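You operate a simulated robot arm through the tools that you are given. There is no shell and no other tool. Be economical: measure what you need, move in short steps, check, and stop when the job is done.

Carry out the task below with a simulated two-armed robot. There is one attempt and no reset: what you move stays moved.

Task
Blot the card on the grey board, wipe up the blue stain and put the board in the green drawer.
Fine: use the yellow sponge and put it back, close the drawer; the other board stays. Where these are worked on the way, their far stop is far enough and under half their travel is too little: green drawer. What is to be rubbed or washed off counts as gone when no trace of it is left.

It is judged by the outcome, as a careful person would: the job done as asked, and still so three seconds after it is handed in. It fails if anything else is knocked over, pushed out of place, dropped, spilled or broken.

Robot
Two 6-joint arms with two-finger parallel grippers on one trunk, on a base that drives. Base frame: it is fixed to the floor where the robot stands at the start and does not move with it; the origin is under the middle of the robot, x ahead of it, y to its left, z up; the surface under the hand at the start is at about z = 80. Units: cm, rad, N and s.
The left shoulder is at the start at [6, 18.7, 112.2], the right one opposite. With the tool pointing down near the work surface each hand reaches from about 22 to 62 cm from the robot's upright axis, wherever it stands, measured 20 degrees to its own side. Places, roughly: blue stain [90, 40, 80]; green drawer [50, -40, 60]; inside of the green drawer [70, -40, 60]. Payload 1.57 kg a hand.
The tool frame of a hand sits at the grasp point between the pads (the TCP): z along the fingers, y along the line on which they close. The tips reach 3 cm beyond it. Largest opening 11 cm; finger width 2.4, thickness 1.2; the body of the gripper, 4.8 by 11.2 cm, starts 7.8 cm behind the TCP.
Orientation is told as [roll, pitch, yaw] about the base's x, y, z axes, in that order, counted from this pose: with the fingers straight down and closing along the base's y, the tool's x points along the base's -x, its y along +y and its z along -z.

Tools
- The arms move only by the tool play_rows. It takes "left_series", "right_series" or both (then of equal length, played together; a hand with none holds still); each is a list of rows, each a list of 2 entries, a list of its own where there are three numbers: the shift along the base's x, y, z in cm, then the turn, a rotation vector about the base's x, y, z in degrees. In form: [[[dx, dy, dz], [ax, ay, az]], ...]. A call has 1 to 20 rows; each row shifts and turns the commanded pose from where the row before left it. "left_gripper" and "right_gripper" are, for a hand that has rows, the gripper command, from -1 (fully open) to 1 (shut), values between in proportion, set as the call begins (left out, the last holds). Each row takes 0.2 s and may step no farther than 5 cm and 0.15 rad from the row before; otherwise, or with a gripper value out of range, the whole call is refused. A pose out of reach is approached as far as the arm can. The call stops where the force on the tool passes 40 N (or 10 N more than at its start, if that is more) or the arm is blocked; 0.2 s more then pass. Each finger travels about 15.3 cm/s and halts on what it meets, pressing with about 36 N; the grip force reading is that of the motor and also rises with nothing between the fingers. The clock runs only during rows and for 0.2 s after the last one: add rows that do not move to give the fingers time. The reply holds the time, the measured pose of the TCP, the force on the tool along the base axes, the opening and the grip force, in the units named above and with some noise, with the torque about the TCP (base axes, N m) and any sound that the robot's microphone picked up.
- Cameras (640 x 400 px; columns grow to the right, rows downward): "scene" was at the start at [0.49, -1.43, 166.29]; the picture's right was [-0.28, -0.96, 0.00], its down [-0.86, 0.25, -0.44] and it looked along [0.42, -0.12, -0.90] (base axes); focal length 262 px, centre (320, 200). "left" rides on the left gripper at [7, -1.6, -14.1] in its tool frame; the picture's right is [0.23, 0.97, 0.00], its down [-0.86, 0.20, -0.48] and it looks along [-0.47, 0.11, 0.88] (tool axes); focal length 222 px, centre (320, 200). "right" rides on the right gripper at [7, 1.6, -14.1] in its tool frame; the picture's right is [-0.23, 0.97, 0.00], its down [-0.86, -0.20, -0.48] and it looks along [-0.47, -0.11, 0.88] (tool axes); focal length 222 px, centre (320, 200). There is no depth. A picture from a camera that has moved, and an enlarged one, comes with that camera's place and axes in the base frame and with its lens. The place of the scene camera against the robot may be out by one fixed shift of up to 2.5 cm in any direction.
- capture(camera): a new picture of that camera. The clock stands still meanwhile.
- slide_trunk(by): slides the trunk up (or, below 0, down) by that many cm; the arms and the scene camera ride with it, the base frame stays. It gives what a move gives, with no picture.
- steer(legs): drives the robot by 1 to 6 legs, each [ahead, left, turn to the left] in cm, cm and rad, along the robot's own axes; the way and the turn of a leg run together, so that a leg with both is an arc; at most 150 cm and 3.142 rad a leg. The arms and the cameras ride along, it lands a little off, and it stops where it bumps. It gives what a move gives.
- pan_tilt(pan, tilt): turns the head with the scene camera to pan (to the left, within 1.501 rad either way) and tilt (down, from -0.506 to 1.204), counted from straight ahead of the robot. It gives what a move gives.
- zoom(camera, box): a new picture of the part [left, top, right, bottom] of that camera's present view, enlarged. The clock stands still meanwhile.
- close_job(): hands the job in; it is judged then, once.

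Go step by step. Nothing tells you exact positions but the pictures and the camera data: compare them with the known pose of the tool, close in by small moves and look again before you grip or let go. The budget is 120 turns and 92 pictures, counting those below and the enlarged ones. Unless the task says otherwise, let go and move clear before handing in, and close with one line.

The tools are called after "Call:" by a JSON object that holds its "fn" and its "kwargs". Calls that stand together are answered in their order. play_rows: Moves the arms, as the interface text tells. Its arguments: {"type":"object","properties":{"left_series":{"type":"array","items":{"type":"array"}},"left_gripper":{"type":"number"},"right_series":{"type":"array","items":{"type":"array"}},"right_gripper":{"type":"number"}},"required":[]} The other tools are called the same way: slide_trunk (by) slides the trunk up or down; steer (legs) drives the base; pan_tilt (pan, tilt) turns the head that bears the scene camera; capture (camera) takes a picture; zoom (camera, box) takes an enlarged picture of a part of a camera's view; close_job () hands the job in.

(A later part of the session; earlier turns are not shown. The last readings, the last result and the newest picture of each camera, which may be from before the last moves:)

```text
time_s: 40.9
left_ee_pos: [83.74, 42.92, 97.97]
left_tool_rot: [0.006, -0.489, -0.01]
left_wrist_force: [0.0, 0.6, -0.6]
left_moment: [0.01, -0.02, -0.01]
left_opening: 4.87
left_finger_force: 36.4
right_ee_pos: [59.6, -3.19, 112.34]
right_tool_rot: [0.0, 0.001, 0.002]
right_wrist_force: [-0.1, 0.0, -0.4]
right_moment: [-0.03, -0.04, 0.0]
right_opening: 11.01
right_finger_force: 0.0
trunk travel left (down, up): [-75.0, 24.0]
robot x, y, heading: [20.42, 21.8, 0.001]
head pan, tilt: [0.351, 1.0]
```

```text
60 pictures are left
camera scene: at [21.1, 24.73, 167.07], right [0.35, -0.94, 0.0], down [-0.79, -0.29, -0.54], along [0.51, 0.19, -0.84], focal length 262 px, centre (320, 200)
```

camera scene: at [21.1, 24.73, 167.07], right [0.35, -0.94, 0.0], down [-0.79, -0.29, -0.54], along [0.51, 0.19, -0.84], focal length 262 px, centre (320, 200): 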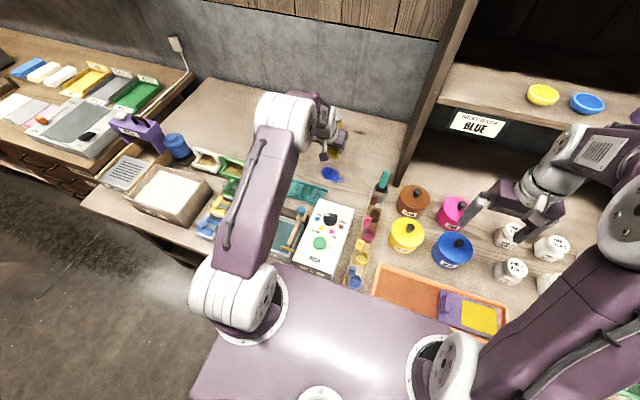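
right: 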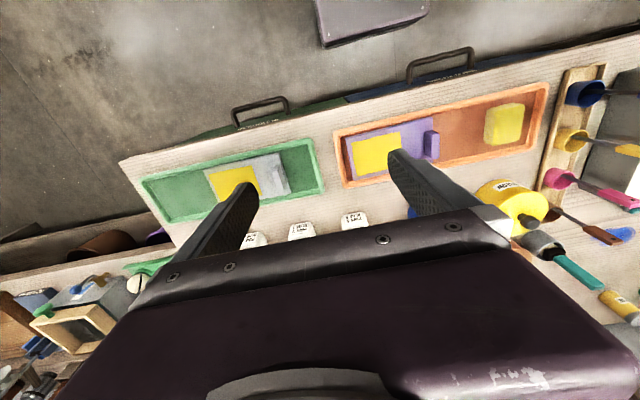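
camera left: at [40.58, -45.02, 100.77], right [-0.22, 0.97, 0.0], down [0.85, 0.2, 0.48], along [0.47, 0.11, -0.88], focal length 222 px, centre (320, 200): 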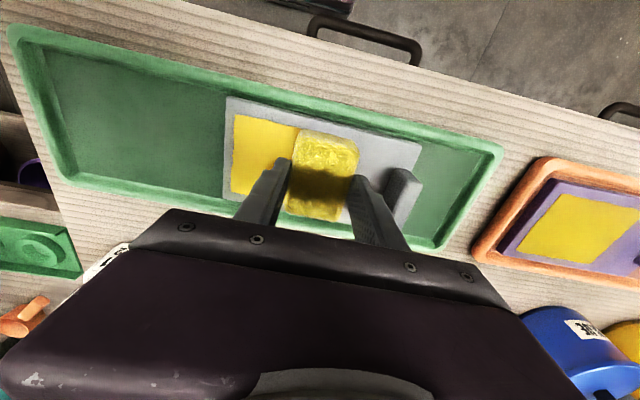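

That pose is reachable. I'll go lower and see how much I can untilt above the stain.

Call:
{"fn": "play_rows", "kwargs": {"left_series": [[[2, 0.4, -3], [0, 0, 0]], [[1.5, 0.4, -3], [0, 0, 0]], [[0, 0, 0], [0, 7, 0]], [[0, 0, 0], [0, 7, 0]], [[0, 0, 0], [0, 0, 0]]]}}

Call:
{"fn": "zoom", "kwargs": {"camera": "scene", "box": [270, 90, 430, 190]}}

Call:
{"fn": "capture", "kwargs": {"camera": "left"}}

```text
time_s: 42.1
left_ee_pos: [85.48, 43.71, 92.32]
left_tool_rot: [0.003, -0.242, -0.01]
left_wrist_force: [-0.3, -0.2, -1.0]
left_moment: [-0.01, 0.01, -0.03]
left_opening: 4.89
left_finger_force: 36.3
left hand out of reach, approached as far as the arm can: row 4
right_ee_pos: [59.55, -3.09, 112.32]
right_tool_rot: [0.001, 0.0, 0.001]
right_wrist_force: [0.6, 0.4, -0.4]
right_moment: [0.03, 0.0, 0.02]
right_opening: 10.98
right_finger_force: 0.1
trunk travel left (down, up): [-75.0, 24.0]
robot x, y, heading: [20.1, 21.91, -0.005]
head pan, tilt: [0.351, 1.0]
```

```text
4.00 times, centred on (350, 140) of scene
camera zoom: at [21.12, 24.74, 167.07], right [0.35, -0.94, 0.0], down [-0.79, -0.29, -0.54], along [0.51, 0.19, -0.84], focal length 1048 px, centre (200, 440)
```

zoom: 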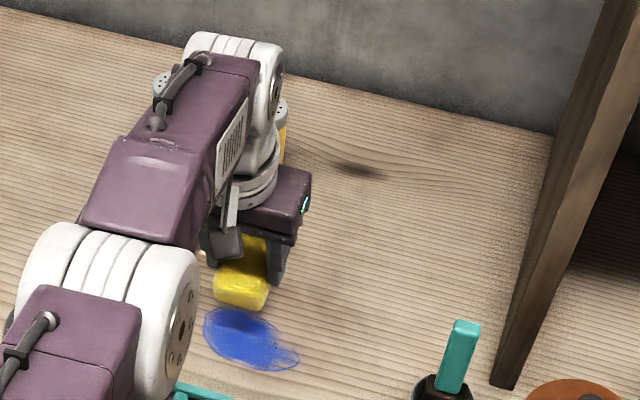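

```text
58 pictures are left
camera left: at [75.32, 42.27, 104.12], right [-0.21, 0.98, -0.05], down [0.72, 0.19, 0.67], along [0.66, 0.1, -0.74], focal length 222 px, centre (320, 200)
```

left: 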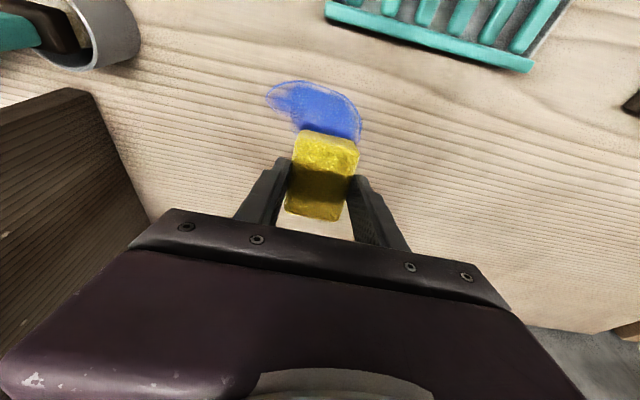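

From the hand camera the stain spans about x 81.5–86.5, y 37–48, nearer than I thought. I'll come back a bit, flatten the tool and lower to just above the bench.

Call:
{"fn": "play_rows", "kwargs": {"left_series": [[[-4, -1, -2], [0, 0, 0]], [[0, 0, -2], [0, 5, 0]], [[0, 0, 0], [0, 4, 0]], [[0, 0, 0], [0, 4, 0]], [[0, 0, 0], [0, 0, 0]]]}}

```text
time_s: 43.3
left_ee_pos: [78.7, 42.7, 88.78]
left_tool_rot: [-0.002, -0.015, -0.012]
left_wrist_force: [-1.1, -0.4, -1.3]
left_moment: [-0.01, -0.02, 0.02]
left_opening: 4.89
left_finger_force: 35.8
left hand out of reach, approached as far as the arm can: row 4
right_ee_pos: [59.52, -3.11, 112.24]
right_tool_rot: [-0.001, 0.0, 0.003]
right_wrist_force: [-1.1, -0.6, 0.5]
right_moment: [-0.02, 0.03, 0.02]
right_opening: 11.01
right_finger_force: 0.1
trunk travel left (down, up): [-75.0, 24.0]
robot x, y, heading: [20.03, 22.23, 0.003]
head pan, tilt: [0.351, 1.0]
```

With the tool flat the arm only reaches x≈79, so I'll wipe with the sponge tilted about 23°. First I'll hover over the far right part of the stain.

Call:
{"fn": "play_rows", "kwargs": {"left_series": [[[0, 0, 2], [0, -8, 0]], [[1, -1, 0], [0, -8, 0]], [[2, -2, 0], [0, -7, 0]], [[2.5, -2.7, 0], [0, 0, 0]], [[0, 0, -2], [0, 0, 0]], [[0, 0, 0], [0, 0, 0]]]}}

Call:
{"fn": "capture", "kwargs": {"camera": "left"}}

Call:
{"fn": "zoom", "kwargs": {"camera": "scene", "box": [270, 90, 430, 190]}}

```text
time_s: 44.7
left_ee_pos: [83.79, 36.9, 88.65]
left_tool_rot: [0.004, -0.419, -0.011]
left_wrist_force: [-0.8, 0.3, -0.4]
left_moment: [0.01, -0.03, 0.02]
left_opening: 4.86
left_finger_force: 35.7
right_ee_pos: [59.56, -3.17, 112.33]
right_tool_rot: [0.002, 0.001, 0.003]
right_wrist_force: [-0.2, -0.2, -1.5]
right_moment: [0.01, -0.01, 0.02]
right_opening: 10.99
right_finger_force: 0.0
trunk travel left (down, up): [-75.0, 24.0]
robot x, y, heading: [20.17, 22.3, -0.0]
head pan, tilt: [0.351, 1.0]
```

```text
57 pictures are left
camera left: at [71.7, 35.45, 98.71], right [-0.2, 0.98, -0.09], down [0.59, 0.19, 0.79], along [0.78, 0.1, -0.61], focal length 222 px, centre (320, 200)
```

left: 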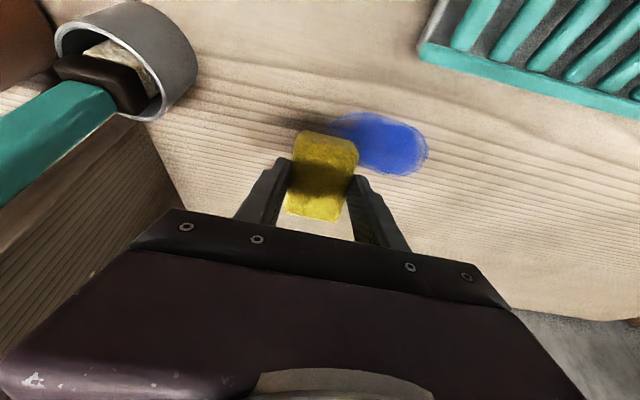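

```text
4.00 times, centred on (350, 140) of scene
camera zoom: at [21.11, 24.73, 167.07], right [0.35, -0.94, 0.0], down [-0.79, -0.29, -0.54], along [0.51, 0.19, -0.84], focal length 1048 px, centre (200, 440)
```

zoom: 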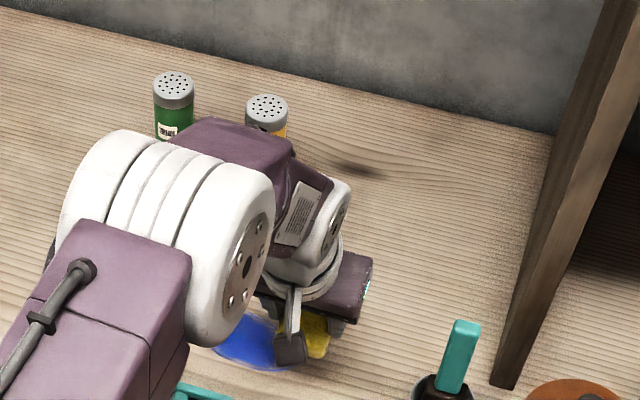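

I'm hovering beside the stain, which spans x 81–88.5, y 37–48. I'll move to its far edge and lower until contact.

Call:
{"fn": "play_rows", "kwargs": {"left_series": [[[3, 0.5, 0], [0, 0, 0]], [[2, 0, 0], [0, 0, 0]], [[0, 0, -1], [0, 0, 0]], [[0, 0, -1], [0, 0, 0]], [[0, 0, 0], [0, 0, 0]]]}}

Call:
{"fn": "play_rows", "kwargs": {"left_series": [[[0, 0, -0.4], [0, 0, 0]], [[0, 0, -0.4], [0, 0, 0]], [[0, 0, -0.3], [0, 0, 0]], [[0, 0, 0], [0, 0, 0]]]}}

```text
time_s: 45.9
left_ee_pos: [88.05, 37.26, 87.11]
left_tool_rot: [0.005, -0.419, -0.011]
left_wrist_force: [-0.8, -0.8, -0.2]
left_moment: [0.02, 0.01, -0.01]
left_opening: 4.83
left_finger_force: 35.9
left hand out of reach, approached as far as the arm can: row 3, 4
right_ee_pos: [59.61, -3.17, 112.43]
right_tool_rot: [0.0, 0.001, 0.001]
right_wrist_force: [-0.1, 0.3, -0.5]
right_moment: [0.01, -0.03, -0.02]
right_opening: 10.98
right_finger_force: 0.0
trunk travel left (down, up): [-75.0, 24.0]
robot x, y, heading: [20.09, 21.9, 0.007]
head pan, tilt: [0.351, 1.0]
```

```text
time_s: 46.9
left_ee_pos: [88.01, 37.49, 86.06]
left_tool_rot: [0.005, -0.421, -0.012]
left_wrist_force: [1.1, 1.2, 3.6]
left_moment: [0.0, 0.07, 0.01]
left_opening: 4.9
left_finger_force: 36.0
right_ee_pos: [59.49, -3.14, 112.35]
right_tool_rot: [0.0, 0.0, 0.002]
right_wrist_force: [-0.8, -0.3, 0.4]
right_moment: [-0.01, -0.01, 0.01]
right_opening: 11.0
right_finger_force: 0.1
trunk travel left (down, up): [-75.0, 24.0]
robot x, y, heading: [20.45, 22.01, -0.002]
head pan, tilt: [0.351, 1.0]
```

Contact is at z≈86. I'll press slightly and drag toward the robot across the stain.

Call:
{"fn": "play_rows", "kwargs": {"left_series": [[[0, 0, -0.1], [0, 0, 0]], [[-1, 0, 0], [0, 0, 0]], [[-1, 0, 0], [0, 0, 0]], [[-1, 0, 0], [0, 0, 0]], [[-1, 0, 0], [0, 0, 0]], [[-1, 0, 0], [0, 0, 0]], [[-1, 0, 0], [0, 0, 0]], [[0, 0, 0], [0, 0, 0]]]}}

Call:
{"fn": "capture", "kwargs": {"camera": "left"}}

```text
time_s: 48.7
left_ee_pos: [82.05, 37.47, 86.01]
left_tool_rot: [0.005, -0.423, -0.012]
left_wrist_force: [6.8, -0.6, 16.5]
left_moment: [-0.14, -0.31, 0.01]
left_opening: 4.88
left_finger_force: 36.0
right_ee_pos: [59.53, -3.29, 112.38]
right_tool_rot: [0.0, -0.001, 0.002]
right_wrist_force: [-0.2, -0.2, 0.1]
right_moment: [-0.03, -0.02, 0.02]
right_opening: 11.0
right_finger_force: 0.2
trunk travel left (down, up): [-75.0, 24.0]
robot x, y, heading: [20.04, 22.01, 0.0]
head pan, tilt: [0.351, 1.0]
```

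```text
55 pictures are left
camera left: at [69.88, 35.9, 95.96], right [-0.2, 0.98, -0.09], down [0.59, 0.19, 0.79], along [0.79, 0.1, -0.61], focal length 222 px, centre (320, 200)
```

left: 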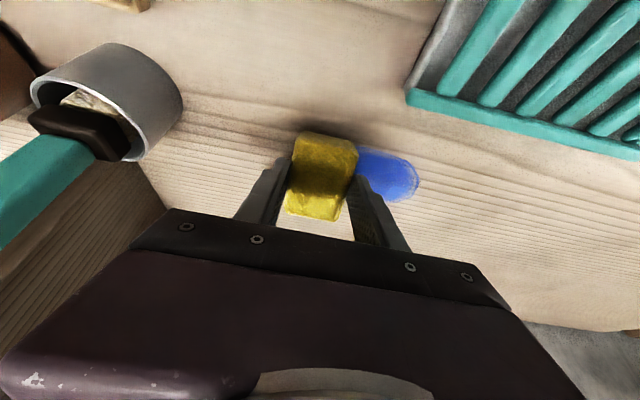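

Wiping works. I'll continue with strokes across the rest.

Call:
{"fn": "play_rows", "kwargs": {"left_series": [[[0, 1.3, 0], [0, 0, 0]], [[0, 1.2, 0], [0, 0, 0]], [[1, 0, 0], [0, 0, 0]], [[1, 0, 0], [0, 0, 0]], [[1, 0, 0], [0, 0, 0]], [[1, 0, 0], [0, 0, 0]], [[1, 0, 0], [0, 0, 0]], [[1, 0, 0], [0, 0, 0]], [[1, 0, 0], [0, 0, 0]], [[0, 1.2, 0], [0, 0, 0]], [[0, 1.3, 0], [0, 0, 0]], [[-1, 0, 0], [0, 0, 0]], [[-1, 0, 0], [0, 0, 0]], [[-1, 0, 0], [0, 0, 0]], [[-1, 0, 0], [0, 0, 0]], [[-1, 0, 0], [0, 0, 0]], [[-1, 0, 0], [0, 0, 0]], [[-1, 0, 0], [0, 0, 0]]]}}

Call:
{"fn": "capture", "kwargs": {"camera": "left"}}

```text
time_s: 52.5
left_ee_pos: [80.81, 42.38, 86.01]
left_tool_rot: [0.007, -0.417, -0.01]
left_wrist_force: [-0.3, 0.4, 0.8]
left_moment: [0.02, 0.01, -0.01]
left_opening: 4.9
left_finger_force: 36.1
left hand out of reach, approached as far as the arm can: row 9
right_ee_pos: [59.56, -3.22, 112.39]
right_tool_rot: [0.001, 0.001, 0.001]
right_wrist_force: [-0.5, -0.3, -0.6]
right_moment: [-0.03, -0.03, -0.02]
right_opening: 11.0
right_finger_force: 0.0
trunk travel left (down, up): [-75.0, 24.0]
robot x, y, heading: [20.12, 21.75, 0.002]
head pan, tilt: [0.351, 1.0]
```

```text
54 pictures are left
camera left: at [68.68, 40.77, 96.05], right [-0.2, 0.98, -0.09], down [0.59, 0.19, 0.78], along [0.78, 0.1, -0.61], focal length 222 px, centre (320, 200)
```

left: 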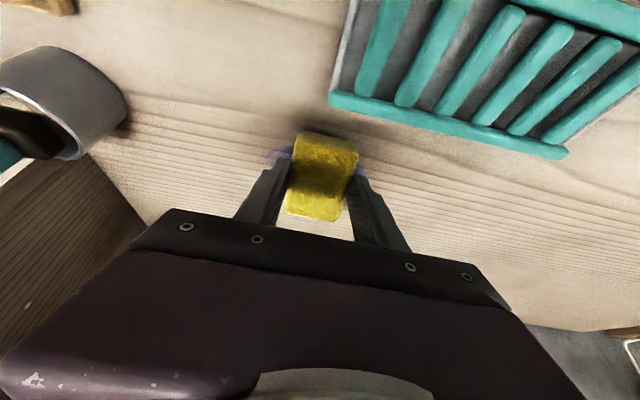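

Call:
{"fn": "play_rows", "kwargs": {"left_series": [[[0, 1.2, -0.12], [0, 0, 0]], [[0, 1.2, 0], [0, 0, 0]], [[1, 0, 0], [0, 0, 0]], [[1, 0, 0], [0, 0, 0]], [[1, 0, 0], [0, 0, 0]], [[1, 0, 0], [0, 0, 0]], [[1, 0, 0], [0, 0, 0]], [[1, 0, 0], [0, 0, 0]], [[0.8, 0, 0], [0, 0, 0]], [[0, 1.2, 0], [0, 0, 0]], [[0, 1, 0], [0, 0, 0]], [[-1, 0, 0], [0, 0, 0]], [[-1, 0, 0], [0, 0, 0]], [[-1, 0, 0], [0, 0, 0]], [[-1, 0, 0], [0, 0, 0]], [[-1, 0, 0], [0, 0, 0]], [[-0.8, 0, 0], [0, 0, 0]]]}}

Call:
{"fn": "play_rows", "kwargs": {"left_series": [[[0, 0, 3], [0, 0, 0]], [[-3, 0, 3], [0, 0, 0]], [[-3, 0, 3], [0, 0, 0]], [[-4, 0, 3], [0, 0, 0]]]}}

Call:
{"fn": "zoom", "kwargs": {"camera": "scene", "box": [270, 110, 430, 210]}}

Call:
{"fn": "capture", "kwargs": {"camera": "left"}}

```text
time_s: 56.1
left_ee_pos: [81.7, 47.06, 86.0]
left_tool_rot: [0.005, -0.419, -0.013]
left_wrist_force: [1.8, 0.1, 7.1]
left_moment: [-0.05, -0.07, 0.01]
left_opening: 4.87
left_finger_force: 36.4
right_ee_pos: [59.6, -3.25, 112.33]
right_tool_rot: [0.0, -0.002, 0.003]
right_wrist_force: [0.2, -0.8, 0.0]
right_moment: [-0.02, 0.0, -0.03]
right_opening: 10.98
right_finger_force: 0.1
trunk travel left (down, up): [-75.0, 24.0]
robot x, y, heading: [20.17, 21.88, 0.001]
head pan, tilt: [0.351, 1.0]
```

```text
time_s: 57.1
left_ee_pos: [71.51, 47.15, 97.92]
left_tool_rot: [0.008, -0.42, -0.011]
left_wrist_force: [-0.7, -0.9, 0.1]
left_moment: [-0.02, -0.03, 0.01]
left_opening: 4.89
left_finger_force: 35.8
right_ee_pos: [59.29, -3.16, 112.35]
right_tool_rot: [0.0, -0.002, 0.001]
right_wrist_force: [-1.5, -0.1, -0.9]
right_moment: [-0.02, -0.04, 0.02]
right_opening: 11.0
right_finger_force: 0.0
trunk travel left (down, up): [-75.0, 24.0]
robot x, y, heading: [19.96, 21.92, 0.001]
head pan, tilt: [0.351, 1.0]
```

```text
4.00 times, centred on (350, 160) of scene
camera zoom: at [20.9, 24.69, 167.07], right [0.34, -0.94, 0.0], down [-0.79, -0.29, -0.54], along [0.51, 0.19, -0.84], focal length 1048 px, centre (200, 360)
```

zoom: 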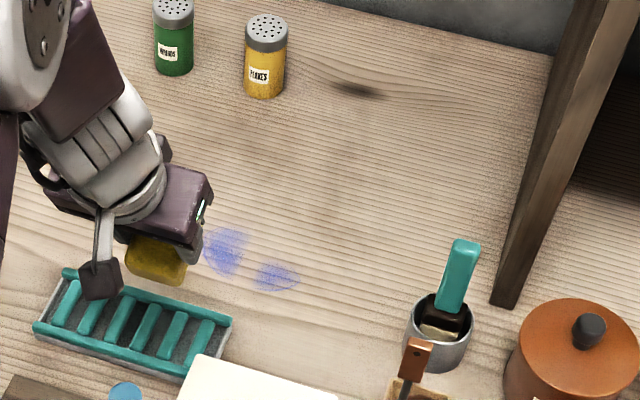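

```text
52 pictures are left
camera left: at [59.35, 45.61, 107.9], right [-0.2, 0.98, -0.09], down [0.59, 0.19, 0.79], along [0.79, 0.11, -0.61], focal length 222 px, centre (320, 200)
```

left: 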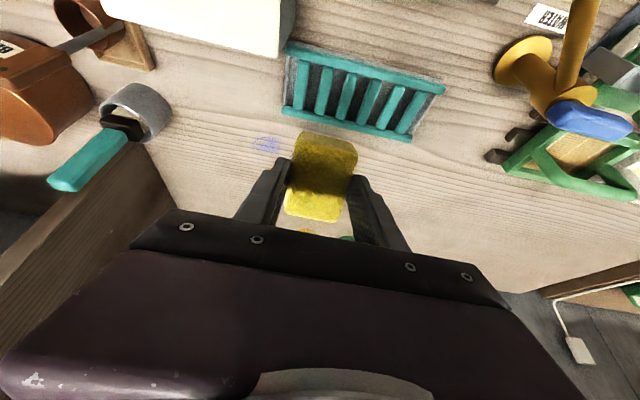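

Two faint patches remain near (83.7, 39.5) and (85.4, 45.4). I'll go over them again with a bit more pressure.

Call:
{"fn": "play_rows", "kwargs": {"left_series": [[[4, -2.7, 0], [0, 0, 0]], [[3.5, -2.7, -2], [0, 0, 0]], [[3, -2.7, -3], [0, 0, 0]], [[0, 0, -4], [0, 0, 0]], [[0, 0, -2], [0, 0, 0]], [[0, 0, -0.9], [0, 0, 0]], [[0, 0, -0.2], [0, 0, 0]], [[0, 0, 0], [0, 0, 0]]]}}

Call:
{"fn": "play_rows", "kwargs": {"left_series": [[[1, 0, 0], [0, 0, 0]], [[1, 0, 0], [0, 0, 0]], [[1, 0, 0], [0, 0, 0]], [[1, 0, 0], [0, 0, 0]], [[1, 0, 0], [0, 0, 0]], [[0, 1.5, 0], [0, 0, 0]], [[-1, 0, 0], [0, 0, 0]], [[-1, 0, 0], [0, 0, 0]], [[-1, 0, 0], [0, 0, 0]], [[-1, 0, 0], [0, 0, 0]], [[-1, 0, 0], [0, 0, 0]], [[0, -2.5, 0], [0, 0, 0]], [[1, 0, 0], [0, 0, 0]], [[1, 0, 0], [0, 0, 0]], [[1, 0, 0], [0, 0, 0]], [[1, 0, 0], [0, 0, 0]], [[1, 0, 0], [0, 0, 0]]]}}

```text
refused: row 3 steps farther than a row can; nothing moved
```

```text
time_s: 60.7
left_ee_pos: [77.05, 46.01, 97.95]
left_tool_rot: [0.005, -0.419, -0.012]
left_wrist_force: [-0.1, 0.2, -0.3]
left_moment: [0.01, 0.06, -0.04]
left_opening: 4.9
left_finger_force: 35.3
right_ee_pos: [59.63, -3.2, 112.52]
right_tool_rot: [0.002, 0.0, 0.0]
right_wrist_force: [0.7, -0.5, -0.5]
right_moment: [0.0, 0.04, -0.04]
right_opening: 11.01
right_finger_force: 0.0
trunk travel left (down, up): [-75.0, 24.0]
robot x, y, heading: [20.18, 21.91, 0.005]
head pan, tilt: [0.351, 1.0]
```

The first call was refused and the second only moved through the air, with no harm done. I'll redo the approach.

Call:
{"fn": "play_rows", "kwargs": {"left_series": [[[2.5, -3.5, 0], [0, 0, 0]], [[2.5, -3.5, 0], [0, 0, 0]], [[0, 0, -4], [0, 0, 0]], [[0, 0, -4], [0, 0, 0]], [[0, 0, -3], [0, 0, 0]], [[0, 0, -0.9], [0, 0, 0]], [[0, 0, -0.2], [0, 0, 0]], [[0, 0, 0], [0, 0, 0]]]}}

```text
time_s: 62.5
left_ee_pos: [81.98, 39.15, 85.96]
left_tool_rot: [0.003, -0.424, -0.011]
left_wrist_force: [1.1, 1.3, 14.5]
left_moment: [0.01, -0.03, -0.02]
left_opening: 4.9
left_finger_force: 35.6
right_ee_pos: [59.43, -3.21, 112.46]
right_tool_rot: [-0.001, -0.001, 0.001]
right_wrist_force: [0.5, 0.1, 0.0]
right_moment: [-0.01, 0.02, -0.01]
right_opening: 10.98
right_finger_force: 0.0
trunk travel left (down, up): [-75.0, 24.0]
robot x, y, heading: [19.93, 21.81, -0.001]
head pan, tilt: [0.351, 1.0]
```

Call:
{"fn": "play_rows", "kwargs": {"left_series": [[[1.2, 0, 0], [0, 0, 0]], [[1.2, 0, 0], [0, 0, 0]], [[1.2, 0, 0], [0, 0, 0]], [[1.2, 0, 0], [0, 0, 0]], [[0, 1.5, 0], [0, 0, 0]], [[-1.2, 0, 0], [0, 0, 0]], [[-1.2, 0, 0], [0, 0, 0]], [[-1.2, 0, 0], [0, 0, 0]], [[-1.2, 0, 0], [0, 0, 0]], [[0, -2.5, 0], [0, 0, 0]], [[1.2, 0, 0], [0, 0, 0]], [[1.2, 0, 0], [0, 0, 0]], [[1.2, 0, 0], [0, 0, 0]], [[1.2, 0, 0], [0, 0, 0]], [[-1.6, 0, 0], [0, 0, 0]], [[-1.6, 0, 0], [0, 0, 0]], [[-1.6, 0, 0], [0, 0, 0]]]}}

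Call:
{"fn": "play_rows", "kwargs": {"left_series": [[[0, 2, 0], [0, 0, 0]], [[0, 2, 0], [0, 0, 0]], [[0, 2, 0], [0, 0, 0]], [[1.3, 0, 0], [0, 0, 0]], [[1.3, 0, 0], [0, 0, 0]], [[1.3, 0, 0], [0, 0, 0]], [[1.3, 0, 0], [0, 0, 0]], [[0, 1.5, 0], [0, 0, 0]], [[-1.3, 0, 0], [0, 0, 0]], [[-1.3, 0, 0], [0, 0, 0]], [[-1.3, 0, 0], [0, 0, 0]], [[-1.3, 0, 0], [0, 0, 0]], [[0, 1.5, 0], [0, 0, 0]], [[1.3, 0, 0], [0, 0, 0]], [[1.3, 0, 0], [0, 0, 0]], [[1.3, 0, 0], [0, 0, 0]], [[1.3, 0, 0], [0, 0, 0]], [[-1.3, 0, 0], [0, 0, 0]], [[-1.3, 0, 0], [0, 0, 0]], [[-1.3, 0, 0], [0, 0, 0]]]}}

Call:
{"fn": "play_rows", "kwargs": {"left_series": [[[0, 0, 3], [0, 0, 0]], [[-3, 0, 4], [0, 0, 0]], [[-3, 3, 2.5], [0, 0, 0]], [[-3, 3, 2.5], [0, 0, 0]], [[0, 4, 0], [0, 0, 0]]]}}

Call:
{"fn": "zoom", "kwargs": {"camera": "scene", "box": [270, 110, 430, 210]}}

```text
time_s: 66.1
left_ee_pos: [82.15, 37.91, 86.1]
left_tool_rot: [0.005, -0.425, -0.012]
left_wrist_force: [7.7, 1.6, 17.9]
left_moment: [0.02, -0.32, -0.01]
left_opening: 4.87
left_finger_force: 35.8
right_ee_pos: [59.41, -3.25, 112.37]
right_tool_rot: [-0.002, -0.001, 0.003]
right_wrist_force: [-0.1, 0.9, 0.0]
right_moment: [0.0, 0.02, 0.0]
right_opening: 11.02
right_finger_force: 0.0
trunk travel left (down, up): [-75.0, 24.0]
robot x, y, heading: [19.95, 21.89, 0.002]
head pan, tilt: [0.351, 1.0]
```

```text
time_s: 70.3
left_ee_pos: [83.23, 46.94, 85.97]
left_tool_rot: [0.006, -0.421, -0.009]
left_wrist_force: [5.0, -0.4, 15.2]
left_moment: [-0.01, -0.21, -0.01]
left_opening: 4.88
left_finger_force: 35.9
right_ee_pos: [59.33, -3.33, 112.44]
right_tool_rot: [0.0, -0.003, 0.002]
right_wrist_force: [-0.1, -0.5, -0.3]
right_moment: [0.01, 0.05, 0.01]
right_opening: 11.01
right_finger_force: 0.0
trunk travel left (down, up): [-75.0, 24.0]
robot x, y, heading: [20.01, 21.69, -0.003]
head pan, tilt: [0.351, 1.0]
```

```text
time_s: 71.5
left_ee_pos: [74.2, 57.23, 97.87]
left_tool_rot: [0.002, -0.418, -0.01]
left_wrist_force: [0.9, 0.3, -0.6]
left_moment: [-0.04, -0.01, -0.02]
left_opening: 4.86
left_finger_force: 35.6
right_ee_pos: [59.66, -3.18, 112.42]
right_tool_rot: [-0.002, 0.0, 0.002]
right_wrist_force: [0.2, -0.4, 0.4]
right_moment: [-0.03, -0.03, -0.01]
right_opening: 10.98
right_finger_force: 0.0
trunk travel left (down, up): [-75.0, 24.0]
robot x, y, heading: [20.19, 21.94, 0.0]
head pan, tilt: [0.351, 1.0]
```

```text
4.00 times, centred on (350, 160) of scene
camera zoom: at [21.18, 24.88, 167.07], right [0.34, -0.94, 0.0], down [-0.79, -0.29, -0.54], along [0.51, 0.19, -0.84], focal length 1048 px, centre (200, 360)
```

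zoom: 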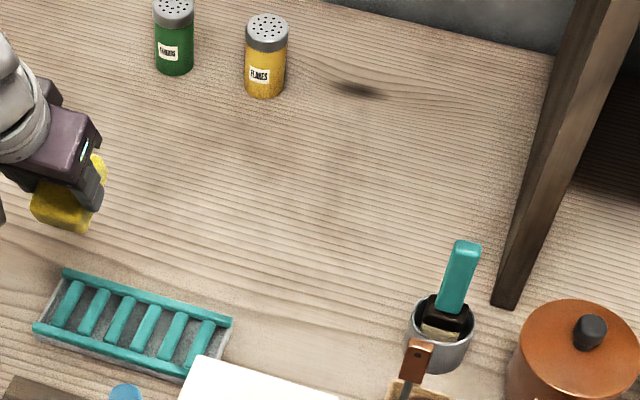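

The stain looks gone. I'll zoom in hard to check for traces.

Call:
{"fn": "zoom", "kwargs": {"camera": "scene", "box": [304, 150, 368, 190]}}

Call:
{"fn": "capture", "kwargs": {"camera": "left"}}

```text
10.00 times, centred on (336, 170) of scene
camera zoom: at [21.18, 24.88, 167.07], right [0.34, -0.94, 0.0], down [-0.79, -0.29, -0.54], along [0.51, 0.19, -0.84], focal length 2621 px, centre (160, 500)
```

zoom: 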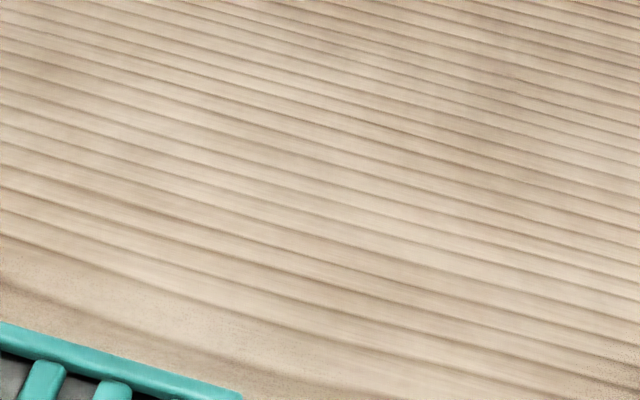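

```text
49 pictures are left
camera left: at [62.1, 55.89, 107.7], right [-0.2, 0.98, -0.09], down [0.59, 0.19, 0.79], along [0.78, 0.1, -0.61], focal length 222 px, centre (320, 200)
```

left: 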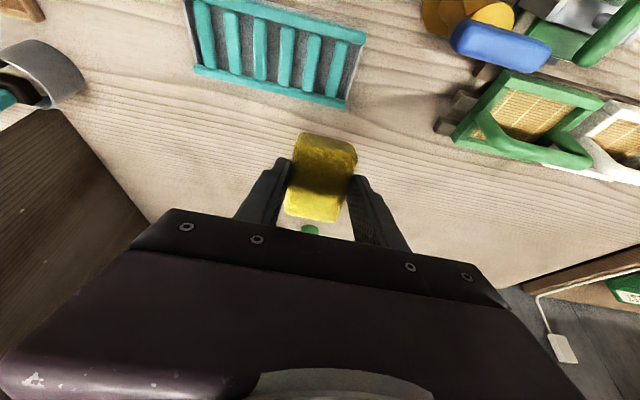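

The stain is fully gone. I'll retract and level the tool, then back off and return to the orange tray.

Call:
{"fn": "play_rows", "kwargs": {"left_series": [[[0, -2, 4], [0, 0, 0]], [[0, -2, 4], [0, 8, 0]], [[-2, -3, 3], [0, 8, 0]], [[-3, -3, 2], [0, 8, 0]], [[-2, -4, 0], [0, 0, 0]], [[0, 0, 0], [0, 0, 0]]]}}

Call:
{"fn": "steer", "kwargs": {"legs": [[-20, 0, 0], [0, -30, 0]]}}

Call:
{"fn": "capture", "kwargs": {"camera": "left"}}

```text
time_s: 72.9
left_ee_pos: [67.36, 42.72, 110.72]
left_tool_rot: [-0.001, -0.001, -0.009]
left_wrist_force: [0.5, 0.4, 0.0]
left_moment: [-0.02, -0.01, 0.05]
left_opening: 4.86
left_finger_force: 36.3
right_ee_pos: [59.6, -3.12, 112.41]
right_tool_rot: [-0.002, 0.001, 0.002]
right_wrist_force: [-0.5, -0.2, -0.4]
right_moment: [-0.05, 0.01, -0.02]
right_opening: 11.0
right_finger_force: 0.0
trunk travel left (down, up): [-75.0, 24.0]
robot x, y, heading: [19.96, 22.07, 0.002]
head pan, tilt: [0.351, 1.0]
```

```text
time_s: 76.1
left_ee_pos: [47.72, 12.12, 110.69]
left_tool_rot: [-0.001, 0.001, -0.012]
left_wrist_force: [0.1, 0.7, -0.3]
left_moment: [-0.02, -0.01, 0.01]
left_opening: 4.87
left_finger_force: 35.8
right_ee_pos: [39.88, -33.76, 112.27]
right_tool_rot: [-0.002, 0.001, 0.001]
right_wrist_force: [-1.1, 0.0, -0.1]
right_moment: [-0.04, 0.0, 0.0]
right_opening: 11.01
right_finger_force: 0.0
trunk travel left (down, up): [-75.0, 24.0]
robot x, y, heading: [0.25, -8.41, 0.0]
head pan, tilt: [0.351, 1.0]
```

```text
48 pictures are left
camera left: at [40.62, 10.67, 124.74], right [-0.22, 0.98, 0.0], down [0.86, 0.19, 0.48], along [0.47, 0.1, -0.88], focal length 222 px, centre (320, 200)
```

left: 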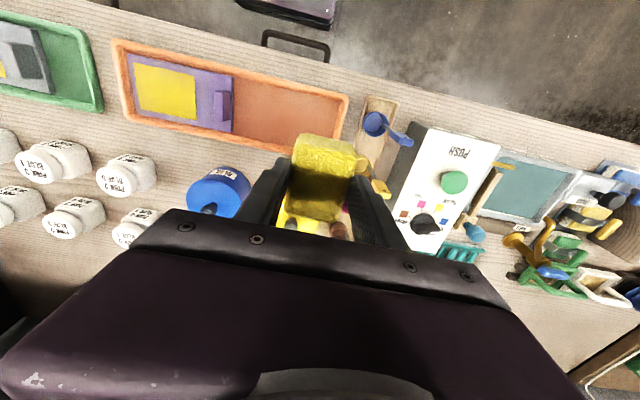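

Now I'll descend to the sponge's original spot.

Call:
{"fn": "play_rows", "kwargs": {"left_series": [[[0, -3.5, 0], [0, 0, 0.6]], [[0, 0, -5], [0, 0, 0]], [[0, 0, -5], [0, 0, 0]], [[0, 0, -5], [0, 0, 0]], [[0, 0, -5], [0, 0, 0]], [[0, 0, -4], [0, 0, 0]], [[0, 0, 0], [0, 0, 0]]]}}

Call:
{"fn": "capture", "kwargs": {"camera": "left"}}

```text
time_s: 77.7
left_ee_pos: [47.47, 8.52, 86.62]
left_tool_rot: [-0.001, 0.001, 0.0]
left_wrist_force: [0.2, -0.1, 0.6]
left_moment: [-0.01, 0.01, -0.01]
left_opening: 4.86
left_finger_force: 36.0
right_ee_pos: [39.81, -33.82, 112.36]
right_tool_rot: [0.0, -0.002, -0.002]
right_wrist_force: [0.7, 0.4, 1.0]
right_moment: [-0.02, -0.03, 0.01]
right_opening: 10.97
right_finger_force: 0.0
trunk travel left (down, up): [-75.0, 24.0]
robot x, y, heading: [0.74, -8.61, 0.003]
head pan, tilt: [0.351, 1.0]
```

```text
47 pictures are left
camera left: at [40.53, 6.88, 100.57], right [-0.23, 0.97, 0.0], down [0.85, 0.2, 0.48], along [0.47, 0.11, -0.88], focal length 222 px, centre (320, 200)
```

left: 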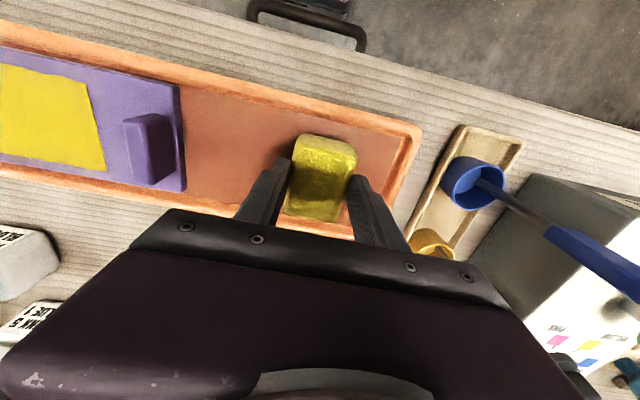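

Good. I'll set it down and release with a limited opening so I don't touch the tray rim.

Call:
{"fn": "play_rows", "kwargs": {"left_series": [[[0.2, 0.1, -0.5], [0, 0, 0]], [[0, 0, -0.3], [0, 0, 0]], [[0, 0, -0.2], [0, 0, 0]], [[0, 0, 0], [0, 0, 0]]]}}

Call:
{"fn": "play_rows", "kwargs": {"left_series": [[[0, 0, 0], [0, 0, 0]], [[0, 0, 0], [0, 0, 0]], [[0, 0, 2], [0, 0, 0]], [[0, 0, 4], [0, 0, 0]], [[0, 0, 5], [0, 0, 0]], [[0, 0, 5], [0, 0, 0]], [[0, 0, 5], [0, 0, 0]]], "left_gripper": -0.3}}

Call:
{"fn": "capture", "kwargs": {"camera": "left"}}

```text
time_s: 78.7
left_ee_pos: [47.75, 8.68, 86.02]
left_tool_rot: [0.002, -0.007, 0.0]
left_wrist_force: [1.0, 4.4, 25.7]
left_moment: [0.3, -1.06, 0.16]
left_opening: 4.87
left_finger_force: 36.1
right_ee_pos: [39.47, -33.93, 112.49]
right_tool_rot: [0.0, -0.005, 0.001]
right_wrist_force: [0.4, -0.4, -0.1]
right_moment: [-0.01, 0.03, -0.02]
right_opening: 10.99
right_finger_force: 0.1
trunk travel left (down, up): [-75.0, 24.0]
robot x, y, heading: [0.06, -8.49, 0.001]
head pan, tilt: [0.351, 1.0]
```

```text
time_s: 80.3
left_ee_pos: [47.71, 8.59, 106.65]
left_tool_rot: [0.0, -0.001, 0.002]
left_wrist_force: [-0.1, 0.2, -0.1]
left_moment: [-0.01, -0.03, -0.01]
left_opening: 7.16
left_finger_force: 0.1
right_ee_pos: [39.61, -33.81, 112.35]
right_tool_rot: [0.001, -0.002, -0.002]
right_wrist_force: [0.0, 0.1, -0.4]
right_moment: [0.01, -0.01, -0.04]
right_opening: 10.99
right_finger_force: 0.1
trunk travel left (down, up): [-75.0, 24.0]
robot x, y, heading: [0.65, -8.77, 0.001]
head pan, tilt: [0.351, 1.0]
```

```text
46 pictures are left
camera left: at [40.77, 7.01, 120.59], right [-0.23, 0.97, 0.0], down [0.86, 0.2, 0.48], along [0.47, 0.11, -0.88], focal length 222 px, centre (320, 200)
```

left: 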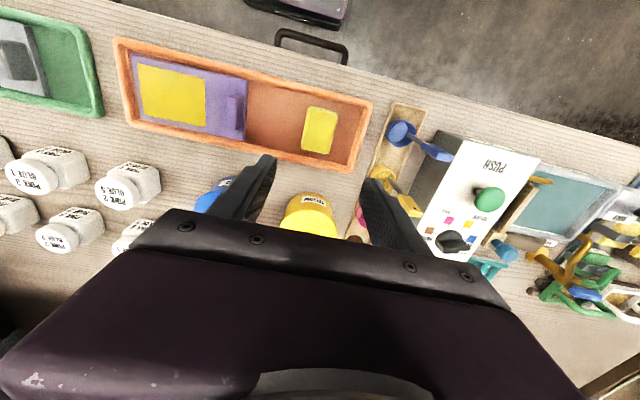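

The sponge is back in place. Next is the green drawer: I place its handle bar at about (35, -41, 68), so I'll back off and come in with the right hand nearly horizontal.

Call:
{"fn": "steer", "kwargs": {"legs": [[-30, 0, 0], [0, -14, 0]]}}

Call:
{"fn": "play_rows", "kwargs": {"right_series": [[[0, 0, -3], [0, 0, 8]], [[0, 0, -3], [0, 0, 8]], [[0, 0, -3], [0, 0, 8]], [[0, 0, -3], [0, 0, 8]], [[0, 0, -3], [0, 0, 8]], [[0, 0, -3], [0, 0, 8]], [[0, 0, -3], [0, 0, 8]], [[0, 0, -3], [0, 0, 8]], [[0, 0, 0], [0, 0, 8]], [[0, 0, 0], [0, 0, 8]], [[0, 0, 0], [0, 0, 8]], [[0, 0, 0], [0, 0, 2]], [[0, 0, 0], [0, 0, 0]]], "right_gripper": -0.3}}

Call:
{"fn": "pan_tilt", "kwargs": {"pan": -0.2, "tilt": 0.9}}

Call:
{"fn": "capture", "kwargs": {"camera": "scene"}}

```text
time_s: 83.3
left_ee_pos: [18.03, -5.02, 106.49]
left_tool_rot: [-0.002, -0.002, -0.004]
left_wrist_force: [-0.9, 0.4, -0.4]
left_moment: [0.01, 0.01, 0.0]
left_opening: 7.16
left_finger_force: 0.1
right_ee_pos: [9.73, -47.43, 112.35]
right_tool_rot: [-0.002, 0.001, -0.004]
right_wrist_force: [-0.6, 0.2, -0.9]
right_moment: [-0.02, -0.02, 0.0]
right_opening: 10.99
right_finger_force: 0.1
trunk travel left (down, up): [-75.0, 24.0]
robot x, y, heading: [-29.51, -22.41, -0.006]
head pan, tilt: [0.351, 1.0]
```

```text
time_s: 86.1
left_ee_pos: [18.01, -5.21, 106.48]
left_tool_rot: [-0.001, 0.0, -0.006]
left_wrist_force: [0.1, 0.1, -0.4]
left_moment: [-0.01, 0.01, 0.01]
left_opening: 7.14
left_finger_force: 0.0
right_ee_pos: [9.77, -47.58, 88.33]
right_tool_rot: [0.001, 0.001, 1.567]
right_wrist_force: [-0.3, 0.8, 0.6]
right_moment: [-0.01, 0.02, 0.0]
right_opening: 7.19
right_finger_force: 0.0
trunk travel left (down, up): [-75.0, 24.0]
robot x, y, heading: [-29.56, -22.3, -0.0]
head pan, tilt: [0.351, 1.0]
```

```text
time_s: 87.0
left_ee_pos: [17.95, -5.27, 106.52]
left_tool_rot: [0.0, -0.001, -0.004]
left_wrist_force: [0.5, -0.2, 0.1]
left_moment: [0.01, 0.03, -0.01]
left_opening: 7.15
left_finger_force: 0.0
right_ee_pos: [9.64, -47.63, 88.48]
right_tool_rot: [0.0, 0.0, 1.566]
right_wrist_force: [-0.2, 0.9, 0.4]
right_moment: [-0.01, 0.01, 0.01]
right_opening: 7.15
right_finger_force: 0.0
trunk travel left (down, up): [-75.0, 24.0]
robot x, y, heading: [-29.85, -22.32, -0.005]
head pan, tilt: [-0.201, 0.901]
```

```text
45 pictures are left
camera scene: at [-27.74, -23.42, 167.79], right [-0.2, -0.98, 0.0], down [-0.77, 0.16, -0.62], along [0.61, -0.13, -0.78], focal length 262 px, centre (320, 200)
```

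scene: 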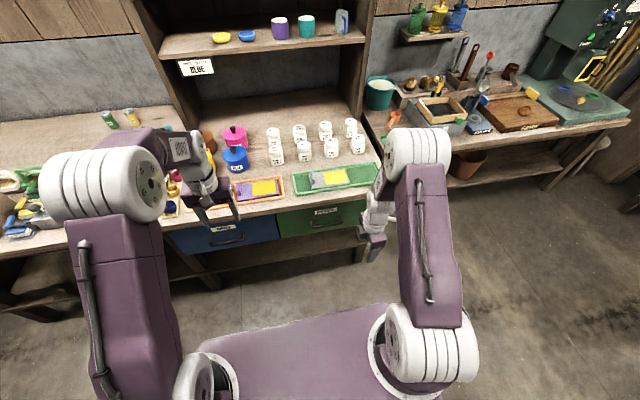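

Now I'll pitch the hand to about 65° and line it up with the handle at y≈-41.

Call:
{"fn": "play_rows", "kwargs": {"right_series": [[[0, 0.8, -1], [0, -8, 0]], [[0, 0.8, -1], [0, -8, 0]], [[0, 0.8, -1], [0, -8, 0]], [[0, 0.8, -1], [0, -8, 0]], [[0, 0.8, -1], [0, -8, 0]], [[1, 0.8, -1], [0, -8, 0]], [[2, 0.8, -2], [0, -8, 0]], [[2, 0.8, -2], [0, -8, 0]], [[0, 0, -2], [0, 0, 0]], [[0, 0, 0], [0, 0, 0]]]}}

Call:
{"fn": "capture", "kwargs": {"camera": "right"}}

Call:
{"fn": "zoom", "kwargs": {"camera": "scene", "box": [240, 150, 480, 300]}}

```text
time_s: 89.2
left_ee_pos: [17.97, -5.14, 106.5]
left_tool_rot: [0.0, 0.0, -0.006]
left_wrist_force: [0.3, -0.4, -0.4]
left_moment: [-0.03, -0.02, 0.01]
left_opening: 7.16
left_finger_force: 0.1
right_ee_pos: [31.79, -44.2, 78.16]
right_tool_rot: [-1.072, 0.007, 1.55]
right_wrist_force: [0.7, 0.8, -0.6]
right_moment: [-0.02, -0.04, -0.01]
right_opening: 7.17
right_finger_force: 0.1
right hand out of reach, approached as far as the arm can: row 1, 5, 6, 7, 8
trunk travel left (down, up): [-75.0, 24.0]
robot x, y, heading: [-30.11, -22.31, -0.005]
head pan, tilt: [-0.201, 0.901]
```

```text
44 pictures are left
camera right: at [18.31, -50.96, 83.83], right [-0.46, 0.23, -0.86], down [-0.31, 0.86, 0.4], along [0.83, 0.45, -0.33], focal length 222 px, centre (320, 200)
```

right: 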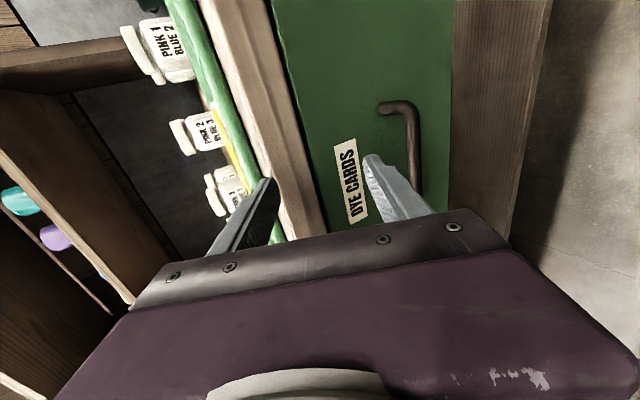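

```text
2.67 times, centred on (360, 225) of scene
camera zoom: at [-27.73, -23.43, 167.79], right [-0.2, -0.98, 0.0], down [-0.77, 0.16, -0.62], along [0.61, -0.13, -0.78], focal length 699 px, centre (213, 133)
```

zoom: 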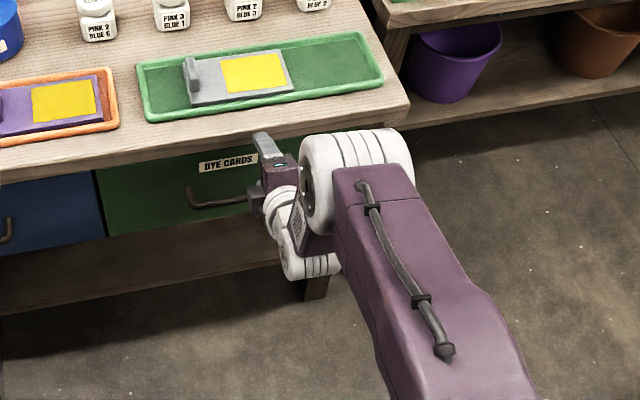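

The arm needs more room, so I'll back the base off, then lower the hand to handle height.

Call:
{"fn": "steer", "kwargs": {"legs": [[-12, 0, 0]]}}

Call:
{"fn": "play_rows", "kwargs": {"right_series": [[[0, 1, -2.5], [0, 0, 0]], [[0, 1, -2.5], [0, 0, 0]], [[0, 1, -2.5], [0, 0, 0]], [[0, 0.5, -2], [0, 0, 0]], [[0, 0, 0], [0, 0, 0]]]}}

Call:
{"fn": "capture", "kwargs": {"camera": "right"}}

Call:
{"fn": "zoom", "kwargs": {"camera": "scene", "box": [240, 120, 480, 270]}}

```text
time_s: 90.5
left_ee_pos: [6.03, -5.16, 106.44]
left_tool_rot: [0.001, 0.003, -0.005]
left_wrist_force: [0.5, -0.3, 0.3]
left_moment: [0.02, -0.04, -0.02]
left_opening: 7.19
left_finger_force: 0.1
right_ee_pos: [19.78, -44.27, 78.4]
right_tool_rot: [-1.071, 0.008, 1.55]
right_wrist_force: [0.5, -0.8, 0.0]
right_moment: [0.02, -0.01, -0.04]
right_opening: 7.16
right_finger_force: 0.1
trunk travel left (down, up): [-75.0, 24.0]
robot x, y, heading: [-41.84, -22.27, -0.004]
head pan, tilt: [-0.201, 0.901]
```

```text
time_s: 91.7
left_ee_pos: [5.93, -5.09, 106.48]
left_tool_rot: [-0.001, -0.001, -0.004]
left_wrist_force: [-0.2, -0.1, -0.1]
left_moment: [0.01, -0.03, 0.0]
left_opening: 7.15
left_finger_force: 0.0
right_ee_pos: [19.52, -40.81, 68.92]
right_tool_rot: [-1.072, 0.006, 1.55]
right_wrist_force: [0.5, 0.0, -0.8]
right_moment: [0.0, 0.03, -0.02]
right_opening: 7.15
right_finger_force: 0.0
trunk travel left (down, up): [-75.0, 24.0]
robot x, y, heading: [-41.93, -21.82, 0.001]
head pan, tilt: [-0.201, 0.901]
```

```text
42 pictures are left
camera right: at [6.16, -47.49, 74.38], right [-0.46, 0.23, -0.86], down [-0.31, 0.86, 0.4], along [0.83, 0.45, -0.33], focal length 222 px, centre (320, 200)
```

right: 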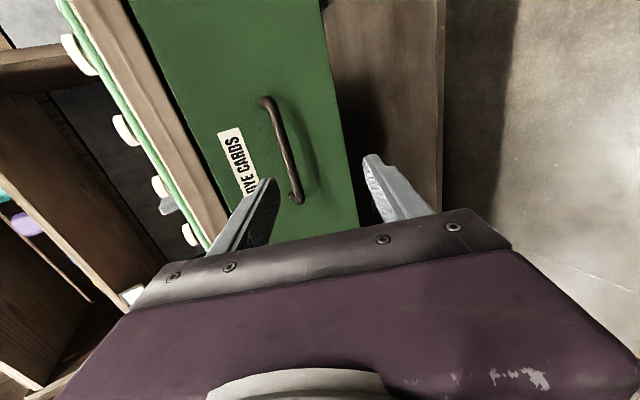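

```text
2.67 times, centred on (360, 195) of scene
camera zoom: at [-39.77, -23.38, 167.8], right [-0.2, -0.98, 0.0], down [-0.77, 0.16, -0.62], along [0.61, -0.13, -0.78], focal length 699 px, centre (213, 213)
```

zoom: 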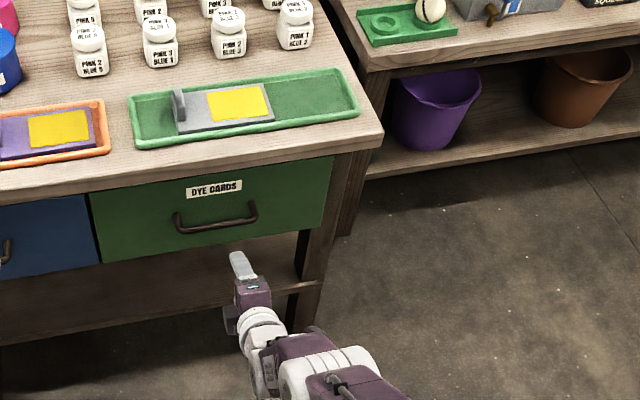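

The handle bar is at about (35, -40.5, 66.6). I'll narrow the fingers a little and approach.

Call:
{"fn": "play_rows", "kwargs": {"right_series": [[[3, 0.2, -1.3], [0, 0, 0]], [[3, 0, 0], [0, 0, 0]], [[2, 0, 0], [0, 0, 0]], [[0, 0, 0], [0, 0, 0]]], "right_gripper": 0.32}}

Call:
{"fn": "capture", "kwargs": {"camera": "right"}}

```text
time_s: 92.7
left_ee_pos: [5.93, -5.22, 106.57]
left_tool_rot: [0.0, 0.001, -0.004]
left_wrist_force: [0.8, -0.6, 0.1]
left_moment: [0.0, 0.02, -0.02]
left_opening: 7.17
left_finger_force: 0.1
right_ee_pos: [22.5, -40.23, 71.17]
right_tool_rot: [-1.075, 0.006, 1.55]
right_wrist_force: [-0.3, 0.3, 0.6]
right_moment: [0.02, -0.02, 0.0]
right_opening: 3.74
right_finger_force: 0.1
right hand out of reach, approached as far as the arm can: row 1, 2, 3
trunk travel left (down, up): [-75.0, 24.0]
robot x, y, heading: [-41.46, -22.39, -0.003]
head pan, tilt: [-0.201, 0.901]
```

```text
40 pictures are left
camera right: at [9.01, -46.98, 76.67], right [-0.46, 0.23, -0.86], down [-0.31, 0.86, 0.4], along [0.83, 0.45, -0.33], focal length 222 px, centre (320, 200)
```

right: 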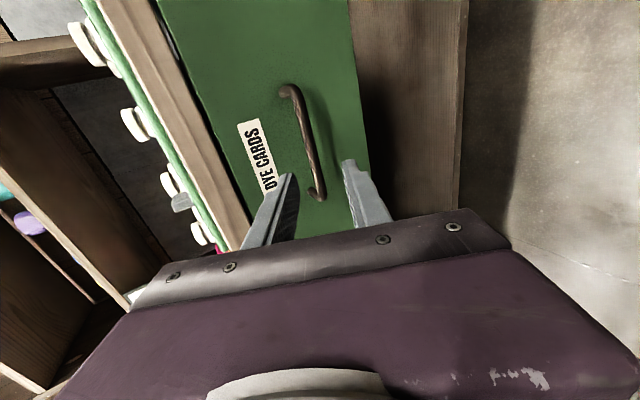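

The arm is near its limit at this height. Lowering the trunk should bring the shoulder closer to the handle's level.

Call:
{"fn": "slide_trunk", "kwargs": {"by": -15}}

Call:
{"fn": "play_rows", "kwargs": {"right_series": [[[0, 0, 4], [0, 0, 0]], [[0, 0, 4], [0, 0, 0]], [[0, 0, 3.5], [0, 0, 0]], [[2, 0, 0], [0, 0, 0]], [[2, 0, 0], [0, 0, 0]], [[0, 0, 0], [0, 0, 0]]]}}

```text
time_s: 94.4
left_ee_pos: [5.85, -5.1, 91.4]
left_tool_rot: [0.0, -0.001, -0.006]
left_wrist_force: [0.1, 0.3, 0.2]
left_moment: [0.0, -0.03, -0.01]
left_opening: 7.15
left_finger_force: 0.1
right_ee_pos: [22.39, -40.33, 56.2]
right_tool_rot: [-1.073, 0.007, 1.55]
right_wrist_force: [0.7, 0.5, -0.7]
right_moment: [0.01, 0.0, 0.01]
right_opening: 3.75
right_finger_force: 0.1
trunk travel left (down, up): [-60.0, 39.0]
robot x, y, heading: [-41.83, -21.99, -0.003]
head pan, tilt: [-0.201, 0.901]
```

```text
time_s: 95.8
left_ee_pos: [5.98, -5.21, 91.58]
left_tool_rot: [0.0, -0.001, -0.004]
left_wrist_force: [0.2, -0.2, 0.4]
left_moment: [0.0, 0.01, 0.01]
left_opening: 7.15
left_finger_force: 0.1
right_ee_pos: [26.53, -40.36, 67.39]
right_tool_rot: [-1.073, 0.006, 1.549]
right_wrist_force: [0.0, -0.8, -0.3]
right_moment: [0.02, 0.01, 0.0]
right_opening: 3.72
right_finger_force: 0.0
trunk travel left (down, up): [-60.0, 39.0]
robot x, y, heading: [-41.65, -22.16, -0.005]
head pan, tilt: [-0.201, 0.901]
```

Call:
{"fn": "play_rows", "kwargs": {"right_series": [[[2, 0, 0], [0, 0, 0]], [[2, 0, 0], [0, 0, 0]], [[0, 0, 0], [0, 0, 0]]]}}

Call:
{"fn": "capture", "kwargs": {"camera": "right"}}

Call:
{"fn": "zoom", "kwargs": {"camera": "scene", "box": [240, 120, 480, 270]}}

```text
time_s: 96.6
left_ee_pos: [5.88, -5.02, 91.39]
left_tool_rot: [-0.001, 0.002, -0.004]
left_wrist_force: [0.6, -0.5, -1.1]
left_moment: [-0.01, 0.0, -0.01]
left_opening: 7.16
left_finger_force: 0.0
right_ee_pos: [30.51, -40.2, 67.53]
right_tool_rot: [-1.072, 0.008, 1.551]
right_wrist_force: [-0.3, -0.5, -0.1]
right_moment: [-0.01, -0.05, 0.01]
right_opening: 3.71
right_finger_force: 0.1
trunk travel left (down, up): [-60.0, 39.0]
robot x, y, heading: [-41.75, -22.03, -0.005]
head pan, tilt: [-0.201, 0.901]
```

```text
39 pictures are left
camera right: at [17.05, -46.9, 73.01], right [-0.46, 0.23, -0.86], down [-0.31, 0.86, 0.4], along [0.83, 0.45, -0.33], focal length 222 px, centre (320, 200)
```

right: 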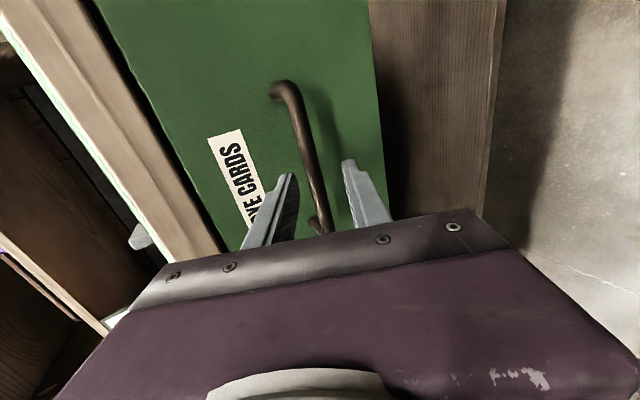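

```text
2.67 times, centred on (360, 195) of scene
camera zoom: at [-39.76, -23.38, 152.8], right [-0.2, -0.98, 0.0], down [-0.77, 0.16, -0.62], along [0.61, -0.13, -0.78], focal length 699 px, centre (213, 213)
```

zoom: 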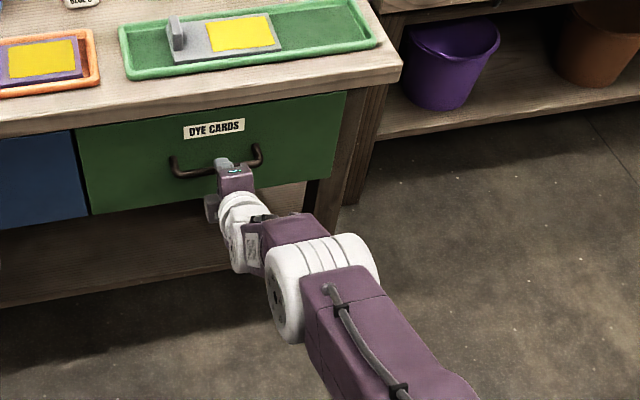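

The bar lies between the fingers. I'll go in a bit further and close.

Call:
{"fn": "play_rows", "kwargs": {"right_series": [[[1.3, 0, 0], [0, 0, 0]], [[1.3, 0, 0], [0, 0, 0]], [[0, 0, 0], [0, 0, 0]]]}}

Call:
{"fn": "capture", "kwargs": {"camera": "right"}}

```text
time_s: 97.4
left_ee_pos: [5.9, -5.15, 91.6]
left_tool_rot: [-0.001, 0.0, -0.003]
left_wrist_force: [-0.3, -0.5, 0.0]
left_moment: [0.0, 0.01, -0.02]
left_opening: 7.15
left_finger_force: 0.2
right_ee_pos: [31.72, -40.22, 67.41]
right_tool_rot: [-1.072, 0.008, 1.551]
right_wrist_force: [0.2, 0.0, -0.5]
right_moment: [-0.01, 0.01, 0.01]
right_opening: 3.74
right_finger_force: 0.1
right hand out of reach, approached as far as the arm can: row 2
trunk travel left (down, up): [-60.0, 39.0]
robot x, y, heading: [-41.67, -22.34, -0.001]
head pan, tilt: [-0.201, 0.901]
```

```text
37 pictures are left
camera right: at [18.42, -46.9, 72.92], right [-0.46, 0.23, -0.86], down [-0.31, 0.86, 0.4], along [0.83, 0.45, -0.33], focal length 222 px, centre (320, 200)
```

right: 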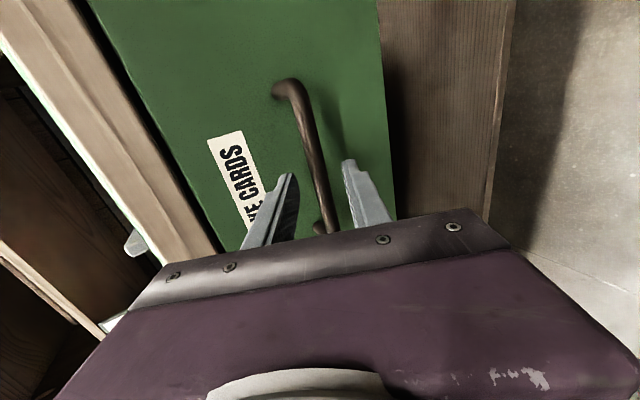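

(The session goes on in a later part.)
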